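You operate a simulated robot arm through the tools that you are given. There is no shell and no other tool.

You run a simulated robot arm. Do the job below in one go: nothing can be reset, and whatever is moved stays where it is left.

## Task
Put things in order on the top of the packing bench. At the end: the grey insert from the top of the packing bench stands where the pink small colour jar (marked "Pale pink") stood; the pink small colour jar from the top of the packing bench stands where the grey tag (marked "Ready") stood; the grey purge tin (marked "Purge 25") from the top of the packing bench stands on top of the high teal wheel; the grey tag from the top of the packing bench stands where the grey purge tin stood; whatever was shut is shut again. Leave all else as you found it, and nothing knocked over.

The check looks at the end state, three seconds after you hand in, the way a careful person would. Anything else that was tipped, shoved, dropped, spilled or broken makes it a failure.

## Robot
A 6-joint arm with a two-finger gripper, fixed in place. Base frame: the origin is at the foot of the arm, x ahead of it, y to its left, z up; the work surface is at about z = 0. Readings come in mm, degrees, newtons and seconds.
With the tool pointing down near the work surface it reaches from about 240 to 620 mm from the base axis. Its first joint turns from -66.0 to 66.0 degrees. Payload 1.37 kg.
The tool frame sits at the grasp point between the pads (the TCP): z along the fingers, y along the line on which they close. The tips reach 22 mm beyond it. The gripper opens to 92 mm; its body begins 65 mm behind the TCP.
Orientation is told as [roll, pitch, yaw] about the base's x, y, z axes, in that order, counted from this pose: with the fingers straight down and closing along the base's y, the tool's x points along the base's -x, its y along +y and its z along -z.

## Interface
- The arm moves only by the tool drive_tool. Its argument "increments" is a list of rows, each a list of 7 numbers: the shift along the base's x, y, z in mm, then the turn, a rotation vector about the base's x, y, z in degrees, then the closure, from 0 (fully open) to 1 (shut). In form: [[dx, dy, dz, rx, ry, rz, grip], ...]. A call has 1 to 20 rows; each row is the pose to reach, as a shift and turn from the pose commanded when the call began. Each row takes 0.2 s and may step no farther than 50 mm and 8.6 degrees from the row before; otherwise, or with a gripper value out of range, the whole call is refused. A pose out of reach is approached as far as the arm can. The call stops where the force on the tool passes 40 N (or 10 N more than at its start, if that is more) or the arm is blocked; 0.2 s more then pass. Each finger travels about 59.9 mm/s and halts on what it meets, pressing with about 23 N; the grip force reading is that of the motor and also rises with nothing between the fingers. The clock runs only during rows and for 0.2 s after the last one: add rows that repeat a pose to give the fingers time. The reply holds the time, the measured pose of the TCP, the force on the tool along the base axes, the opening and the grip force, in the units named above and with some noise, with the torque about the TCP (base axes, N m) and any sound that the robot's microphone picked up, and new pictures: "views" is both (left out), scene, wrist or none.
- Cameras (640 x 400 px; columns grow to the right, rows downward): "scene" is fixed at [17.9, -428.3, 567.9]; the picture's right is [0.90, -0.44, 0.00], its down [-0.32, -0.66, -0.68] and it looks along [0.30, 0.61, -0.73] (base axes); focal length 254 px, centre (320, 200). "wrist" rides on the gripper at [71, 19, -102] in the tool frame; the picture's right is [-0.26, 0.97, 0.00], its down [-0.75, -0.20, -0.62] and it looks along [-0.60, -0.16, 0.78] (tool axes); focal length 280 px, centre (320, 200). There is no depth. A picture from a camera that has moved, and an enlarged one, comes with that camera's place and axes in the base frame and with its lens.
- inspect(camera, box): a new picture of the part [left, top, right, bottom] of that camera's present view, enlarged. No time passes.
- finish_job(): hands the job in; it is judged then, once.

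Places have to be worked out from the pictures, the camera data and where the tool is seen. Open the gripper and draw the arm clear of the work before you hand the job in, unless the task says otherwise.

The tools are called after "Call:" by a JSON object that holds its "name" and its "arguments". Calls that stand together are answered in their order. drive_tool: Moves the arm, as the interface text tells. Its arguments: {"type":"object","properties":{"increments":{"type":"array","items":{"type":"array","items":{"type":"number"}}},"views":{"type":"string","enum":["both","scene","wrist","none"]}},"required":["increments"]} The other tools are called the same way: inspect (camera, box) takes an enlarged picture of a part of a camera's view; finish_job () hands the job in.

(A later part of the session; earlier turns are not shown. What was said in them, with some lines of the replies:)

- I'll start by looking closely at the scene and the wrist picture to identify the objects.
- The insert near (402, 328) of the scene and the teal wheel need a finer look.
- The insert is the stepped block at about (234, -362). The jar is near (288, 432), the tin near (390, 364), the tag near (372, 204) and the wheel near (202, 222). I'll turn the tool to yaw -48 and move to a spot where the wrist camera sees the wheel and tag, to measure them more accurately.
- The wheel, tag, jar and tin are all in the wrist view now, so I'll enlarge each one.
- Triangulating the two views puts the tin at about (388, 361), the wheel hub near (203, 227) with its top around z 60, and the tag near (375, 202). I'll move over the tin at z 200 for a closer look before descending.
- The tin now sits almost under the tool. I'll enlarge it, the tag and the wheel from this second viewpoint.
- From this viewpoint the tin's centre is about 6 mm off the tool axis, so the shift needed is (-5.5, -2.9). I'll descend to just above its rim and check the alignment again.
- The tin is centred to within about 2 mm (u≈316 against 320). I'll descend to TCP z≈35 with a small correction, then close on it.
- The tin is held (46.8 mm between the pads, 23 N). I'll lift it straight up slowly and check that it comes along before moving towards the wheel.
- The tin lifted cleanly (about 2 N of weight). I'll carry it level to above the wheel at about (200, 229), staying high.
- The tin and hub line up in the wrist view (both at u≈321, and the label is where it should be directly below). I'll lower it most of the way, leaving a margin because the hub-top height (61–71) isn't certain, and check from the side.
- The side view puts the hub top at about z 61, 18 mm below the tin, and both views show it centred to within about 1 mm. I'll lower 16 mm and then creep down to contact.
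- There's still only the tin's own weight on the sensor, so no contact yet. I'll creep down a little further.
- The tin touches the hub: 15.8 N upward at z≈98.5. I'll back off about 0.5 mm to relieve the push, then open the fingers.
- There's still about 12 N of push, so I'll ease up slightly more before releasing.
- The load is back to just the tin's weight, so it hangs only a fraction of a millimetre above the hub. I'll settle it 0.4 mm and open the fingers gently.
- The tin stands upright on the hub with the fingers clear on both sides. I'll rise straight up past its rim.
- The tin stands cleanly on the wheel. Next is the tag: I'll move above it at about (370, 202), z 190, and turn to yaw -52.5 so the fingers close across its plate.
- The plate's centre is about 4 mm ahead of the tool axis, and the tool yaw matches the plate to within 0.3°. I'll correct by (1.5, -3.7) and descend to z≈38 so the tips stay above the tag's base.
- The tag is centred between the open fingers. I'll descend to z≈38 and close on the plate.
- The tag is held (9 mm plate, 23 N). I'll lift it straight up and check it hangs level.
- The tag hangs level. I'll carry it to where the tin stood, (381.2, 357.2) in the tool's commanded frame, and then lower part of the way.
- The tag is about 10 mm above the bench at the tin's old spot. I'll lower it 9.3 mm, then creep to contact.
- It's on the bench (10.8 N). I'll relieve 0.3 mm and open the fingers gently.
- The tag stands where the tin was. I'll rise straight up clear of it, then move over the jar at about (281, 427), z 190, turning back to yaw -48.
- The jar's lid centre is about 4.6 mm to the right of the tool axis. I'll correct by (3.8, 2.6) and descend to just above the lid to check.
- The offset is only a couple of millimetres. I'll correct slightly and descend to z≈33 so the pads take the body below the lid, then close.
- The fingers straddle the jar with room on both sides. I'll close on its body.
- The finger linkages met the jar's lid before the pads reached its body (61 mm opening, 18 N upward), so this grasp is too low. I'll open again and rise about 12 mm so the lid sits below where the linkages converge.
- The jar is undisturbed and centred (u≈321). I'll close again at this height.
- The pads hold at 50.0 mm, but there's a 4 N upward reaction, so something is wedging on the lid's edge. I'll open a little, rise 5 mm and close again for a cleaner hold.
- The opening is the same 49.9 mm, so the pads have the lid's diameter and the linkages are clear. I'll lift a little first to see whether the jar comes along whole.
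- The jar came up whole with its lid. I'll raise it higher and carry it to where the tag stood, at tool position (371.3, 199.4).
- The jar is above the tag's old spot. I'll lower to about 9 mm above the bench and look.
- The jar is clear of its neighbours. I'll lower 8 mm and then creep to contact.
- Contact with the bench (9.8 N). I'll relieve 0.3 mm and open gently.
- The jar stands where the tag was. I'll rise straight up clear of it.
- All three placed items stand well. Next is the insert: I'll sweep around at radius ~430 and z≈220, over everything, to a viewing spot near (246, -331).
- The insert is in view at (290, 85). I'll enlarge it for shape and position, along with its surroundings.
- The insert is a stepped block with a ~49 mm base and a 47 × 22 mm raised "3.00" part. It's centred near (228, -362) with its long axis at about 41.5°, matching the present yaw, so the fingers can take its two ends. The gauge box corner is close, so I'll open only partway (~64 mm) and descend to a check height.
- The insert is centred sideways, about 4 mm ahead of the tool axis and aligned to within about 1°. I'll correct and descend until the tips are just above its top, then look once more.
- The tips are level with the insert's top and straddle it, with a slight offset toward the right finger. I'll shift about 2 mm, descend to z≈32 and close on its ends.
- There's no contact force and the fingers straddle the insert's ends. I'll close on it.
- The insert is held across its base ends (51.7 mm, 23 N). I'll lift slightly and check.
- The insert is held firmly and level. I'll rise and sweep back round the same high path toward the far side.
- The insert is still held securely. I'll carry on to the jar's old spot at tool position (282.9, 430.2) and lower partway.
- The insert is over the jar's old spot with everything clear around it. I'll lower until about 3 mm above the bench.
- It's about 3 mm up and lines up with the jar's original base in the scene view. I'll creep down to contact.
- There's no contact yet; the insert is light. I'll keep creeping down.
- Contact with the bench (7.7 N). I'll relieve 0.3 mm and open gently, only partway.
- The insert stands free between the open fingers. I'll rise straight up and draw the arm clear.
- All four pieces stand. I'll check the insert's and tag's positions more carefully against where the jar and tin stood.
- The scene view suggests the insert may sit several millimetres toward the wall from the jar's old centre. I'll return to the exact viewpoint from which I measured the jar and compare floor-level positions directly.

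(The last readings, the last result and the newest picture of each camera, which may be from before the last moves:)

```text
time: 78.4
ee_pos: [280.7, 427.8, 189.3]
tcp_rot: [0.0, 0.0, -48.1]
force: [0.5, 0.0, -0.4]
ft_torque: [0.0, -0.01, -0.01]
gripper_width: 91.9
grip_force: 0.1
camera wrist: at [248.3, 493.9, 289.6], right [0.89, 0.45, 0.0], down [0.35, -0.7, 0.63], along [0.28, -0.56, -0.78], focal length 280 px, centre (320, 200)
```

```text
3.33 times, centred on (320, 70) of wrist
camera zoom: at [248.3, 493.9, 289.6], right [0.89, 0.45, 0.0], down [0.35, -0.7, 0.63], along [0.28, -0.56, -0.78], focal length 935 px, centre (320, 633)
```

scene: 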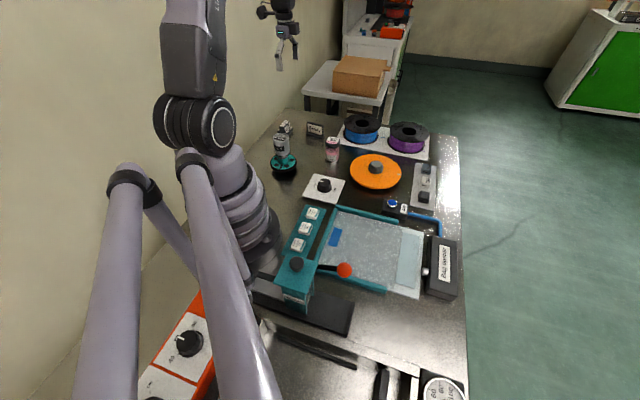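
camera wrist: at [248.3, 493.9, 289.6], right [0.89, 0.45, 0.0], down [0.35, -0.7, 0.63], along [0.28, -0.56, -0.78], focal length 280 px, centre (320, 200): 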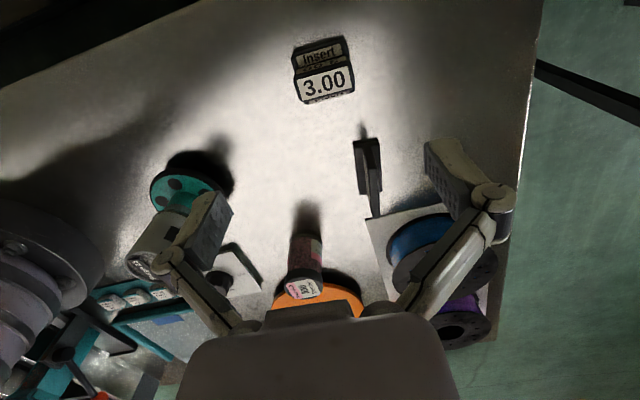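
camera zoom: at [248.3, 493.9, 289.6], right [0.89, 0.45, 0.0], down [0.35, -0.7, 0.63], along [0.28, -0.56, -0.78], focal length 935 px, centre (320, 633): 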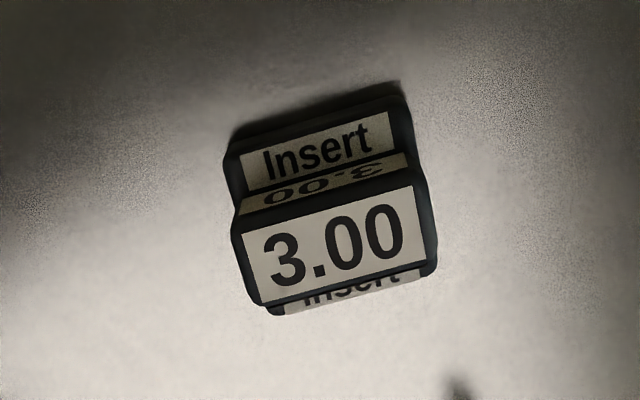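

At floor level the insert's base centre falls within about 3 mm of where the jar's base was, so it's well placed. I'll raise the arm and draw it back to near its starting position, clear of everything, then check the final scene.

Call:
{"name": "drive_tool", "arguments": {"increments": [[0, 0, 40, 0, 0, 0, 0], [0, 0, 80, 0, 0, 0, 0], [0, -20, 101, 0, 0, 8, 0], [-3, -60, 101, 0, 0, 16, 0], [-6, -100, 101, 0, 0, 24, 0], [-9, -140, 101, 0, 0, 32, 0], [-12, -180, 101, 0, 0, 40, 0], [-12, -201, 101, 0, 0, 48, 0], [-12, -201, 101, 0, 0, 48, 0], [-12, -201, 101, 0, 0, 48, 0]], "views": "both"}}

Call:
{"name": "inspect", "arguments": {"camera": "scene", "box": [240, 90, 400, 190]}}

Call:
{"name": "inspect", "arguments": {"camera": "scene", "box": [340, 90, 480, 220]}}

```text
time: 80.6
ee_pos: [268.5, 227.1, 289.5]
tcp_rot: [0.0, 0.0, 0.0]
force: [-0.7, 0.3, -0.4]
ft_torque: [0.03, -0.01, 0.02]
gripper_width: 92.1
grip_force: 0.0
camera wrist: at [198.0, 247.0, 391.5], right [0.26, 0.97, 0.0], down [0.75, -0.2, 0.62], along [0.6, -0.16, -0.78], focal length 280 px, centre (320, 200)
```

scene: 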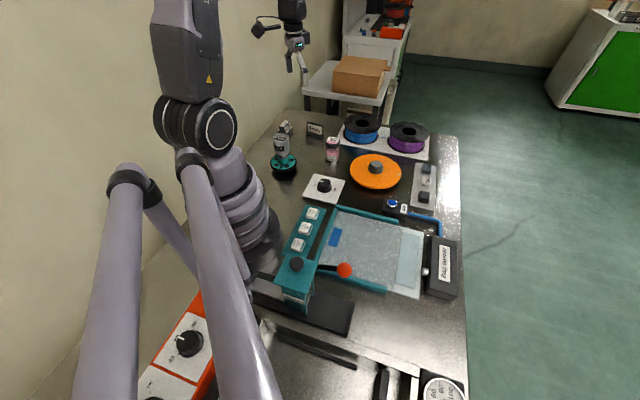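
wrist: 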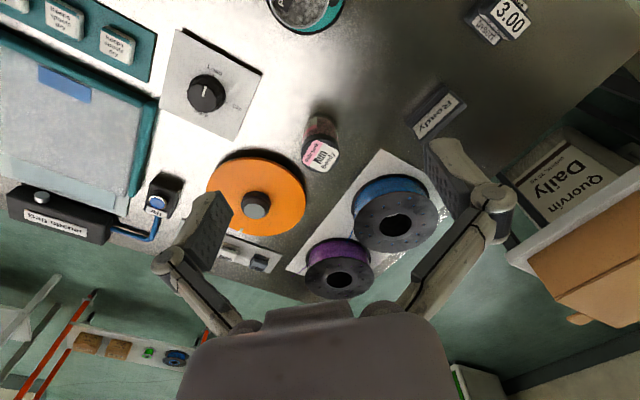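

```text
4.00 times, centred on (320, 140) of scene
camera zoom: at [17.9, -428.3, 567.9], right [0.9, -0.44, 0.0], down [-0.32, -0.66, -0.68], along [0.3, 0.61, -0.73], focal length 1015 px, centre (320, 440)
```

zoom: 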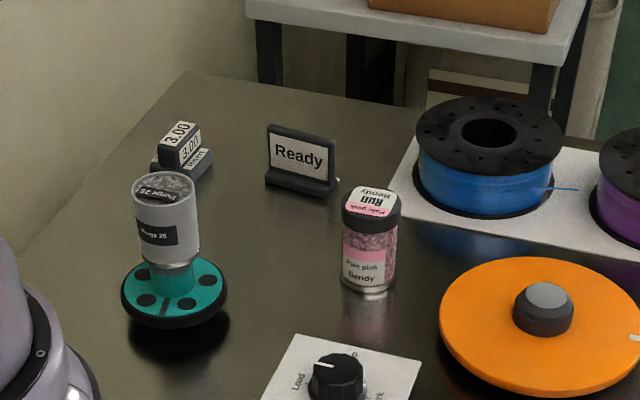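

```text
3.08 times, centred on (410, 155) of scene
camera zoom: at [17.9, -428.3, 567.9], right [0.9, -0.44, 0.0], down [-0.32, -0.66, -0.68], along [0.3, 0.61, -0.73], focal length 780 px, centre (43, 338)
```

zoom: 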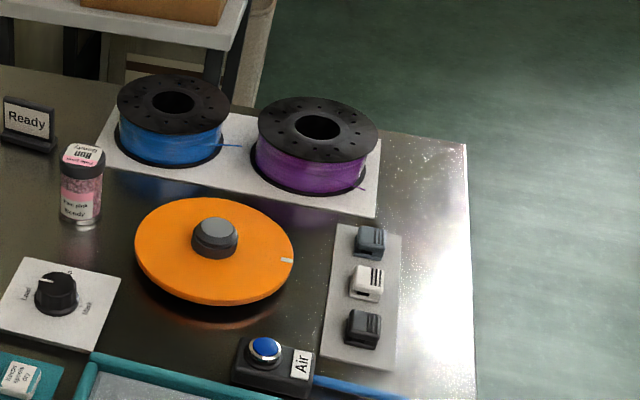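

The final views show each item upright in its place: the tin on the teal wheel, the tag at the tin's spot, the jar at the tag's spot and the insert at the jar's spot. Everything else looks as it did at the start, the gripper is open and the arm is clear, so I'm handing the job in.

Call:
{"name": "finish_job", "arguments": {}}

```text
The job is handed in.
```

I put all four items where you asked and handed the job in. I don't have the result of the check.

| Item | Where it stands now | Offset from target |
|---|---|---|
| Grey purge tin ("Purge 25") | On top of the high teal wheel, upright on its hub | centred within about 1 mm |
| Grey tag ("Ready") | Where the tin stood | about 3 mm |
| Pink jar ("Pale pink") | Where the tag stood | about 3 mm |
| Grey insert ("3.00") | Where the jar stood | about 3 mm |

The offsets are my estimates from the camera pictures.

- **Jar grasp:** on the first try the finger linkages pressed on the jar's lid with about 18 N. I opened, went higher and gripped it around the lid instead. The lid stayed on and I saw no harm to the jar.
- **Rest of the bench:** nothing was knocked over, and everything else looks as it did at the start. I opened nothing, so there was nothing to shut again.
- **Arm:** the gripper is open and the arm is back near its starting position, clear of the work.
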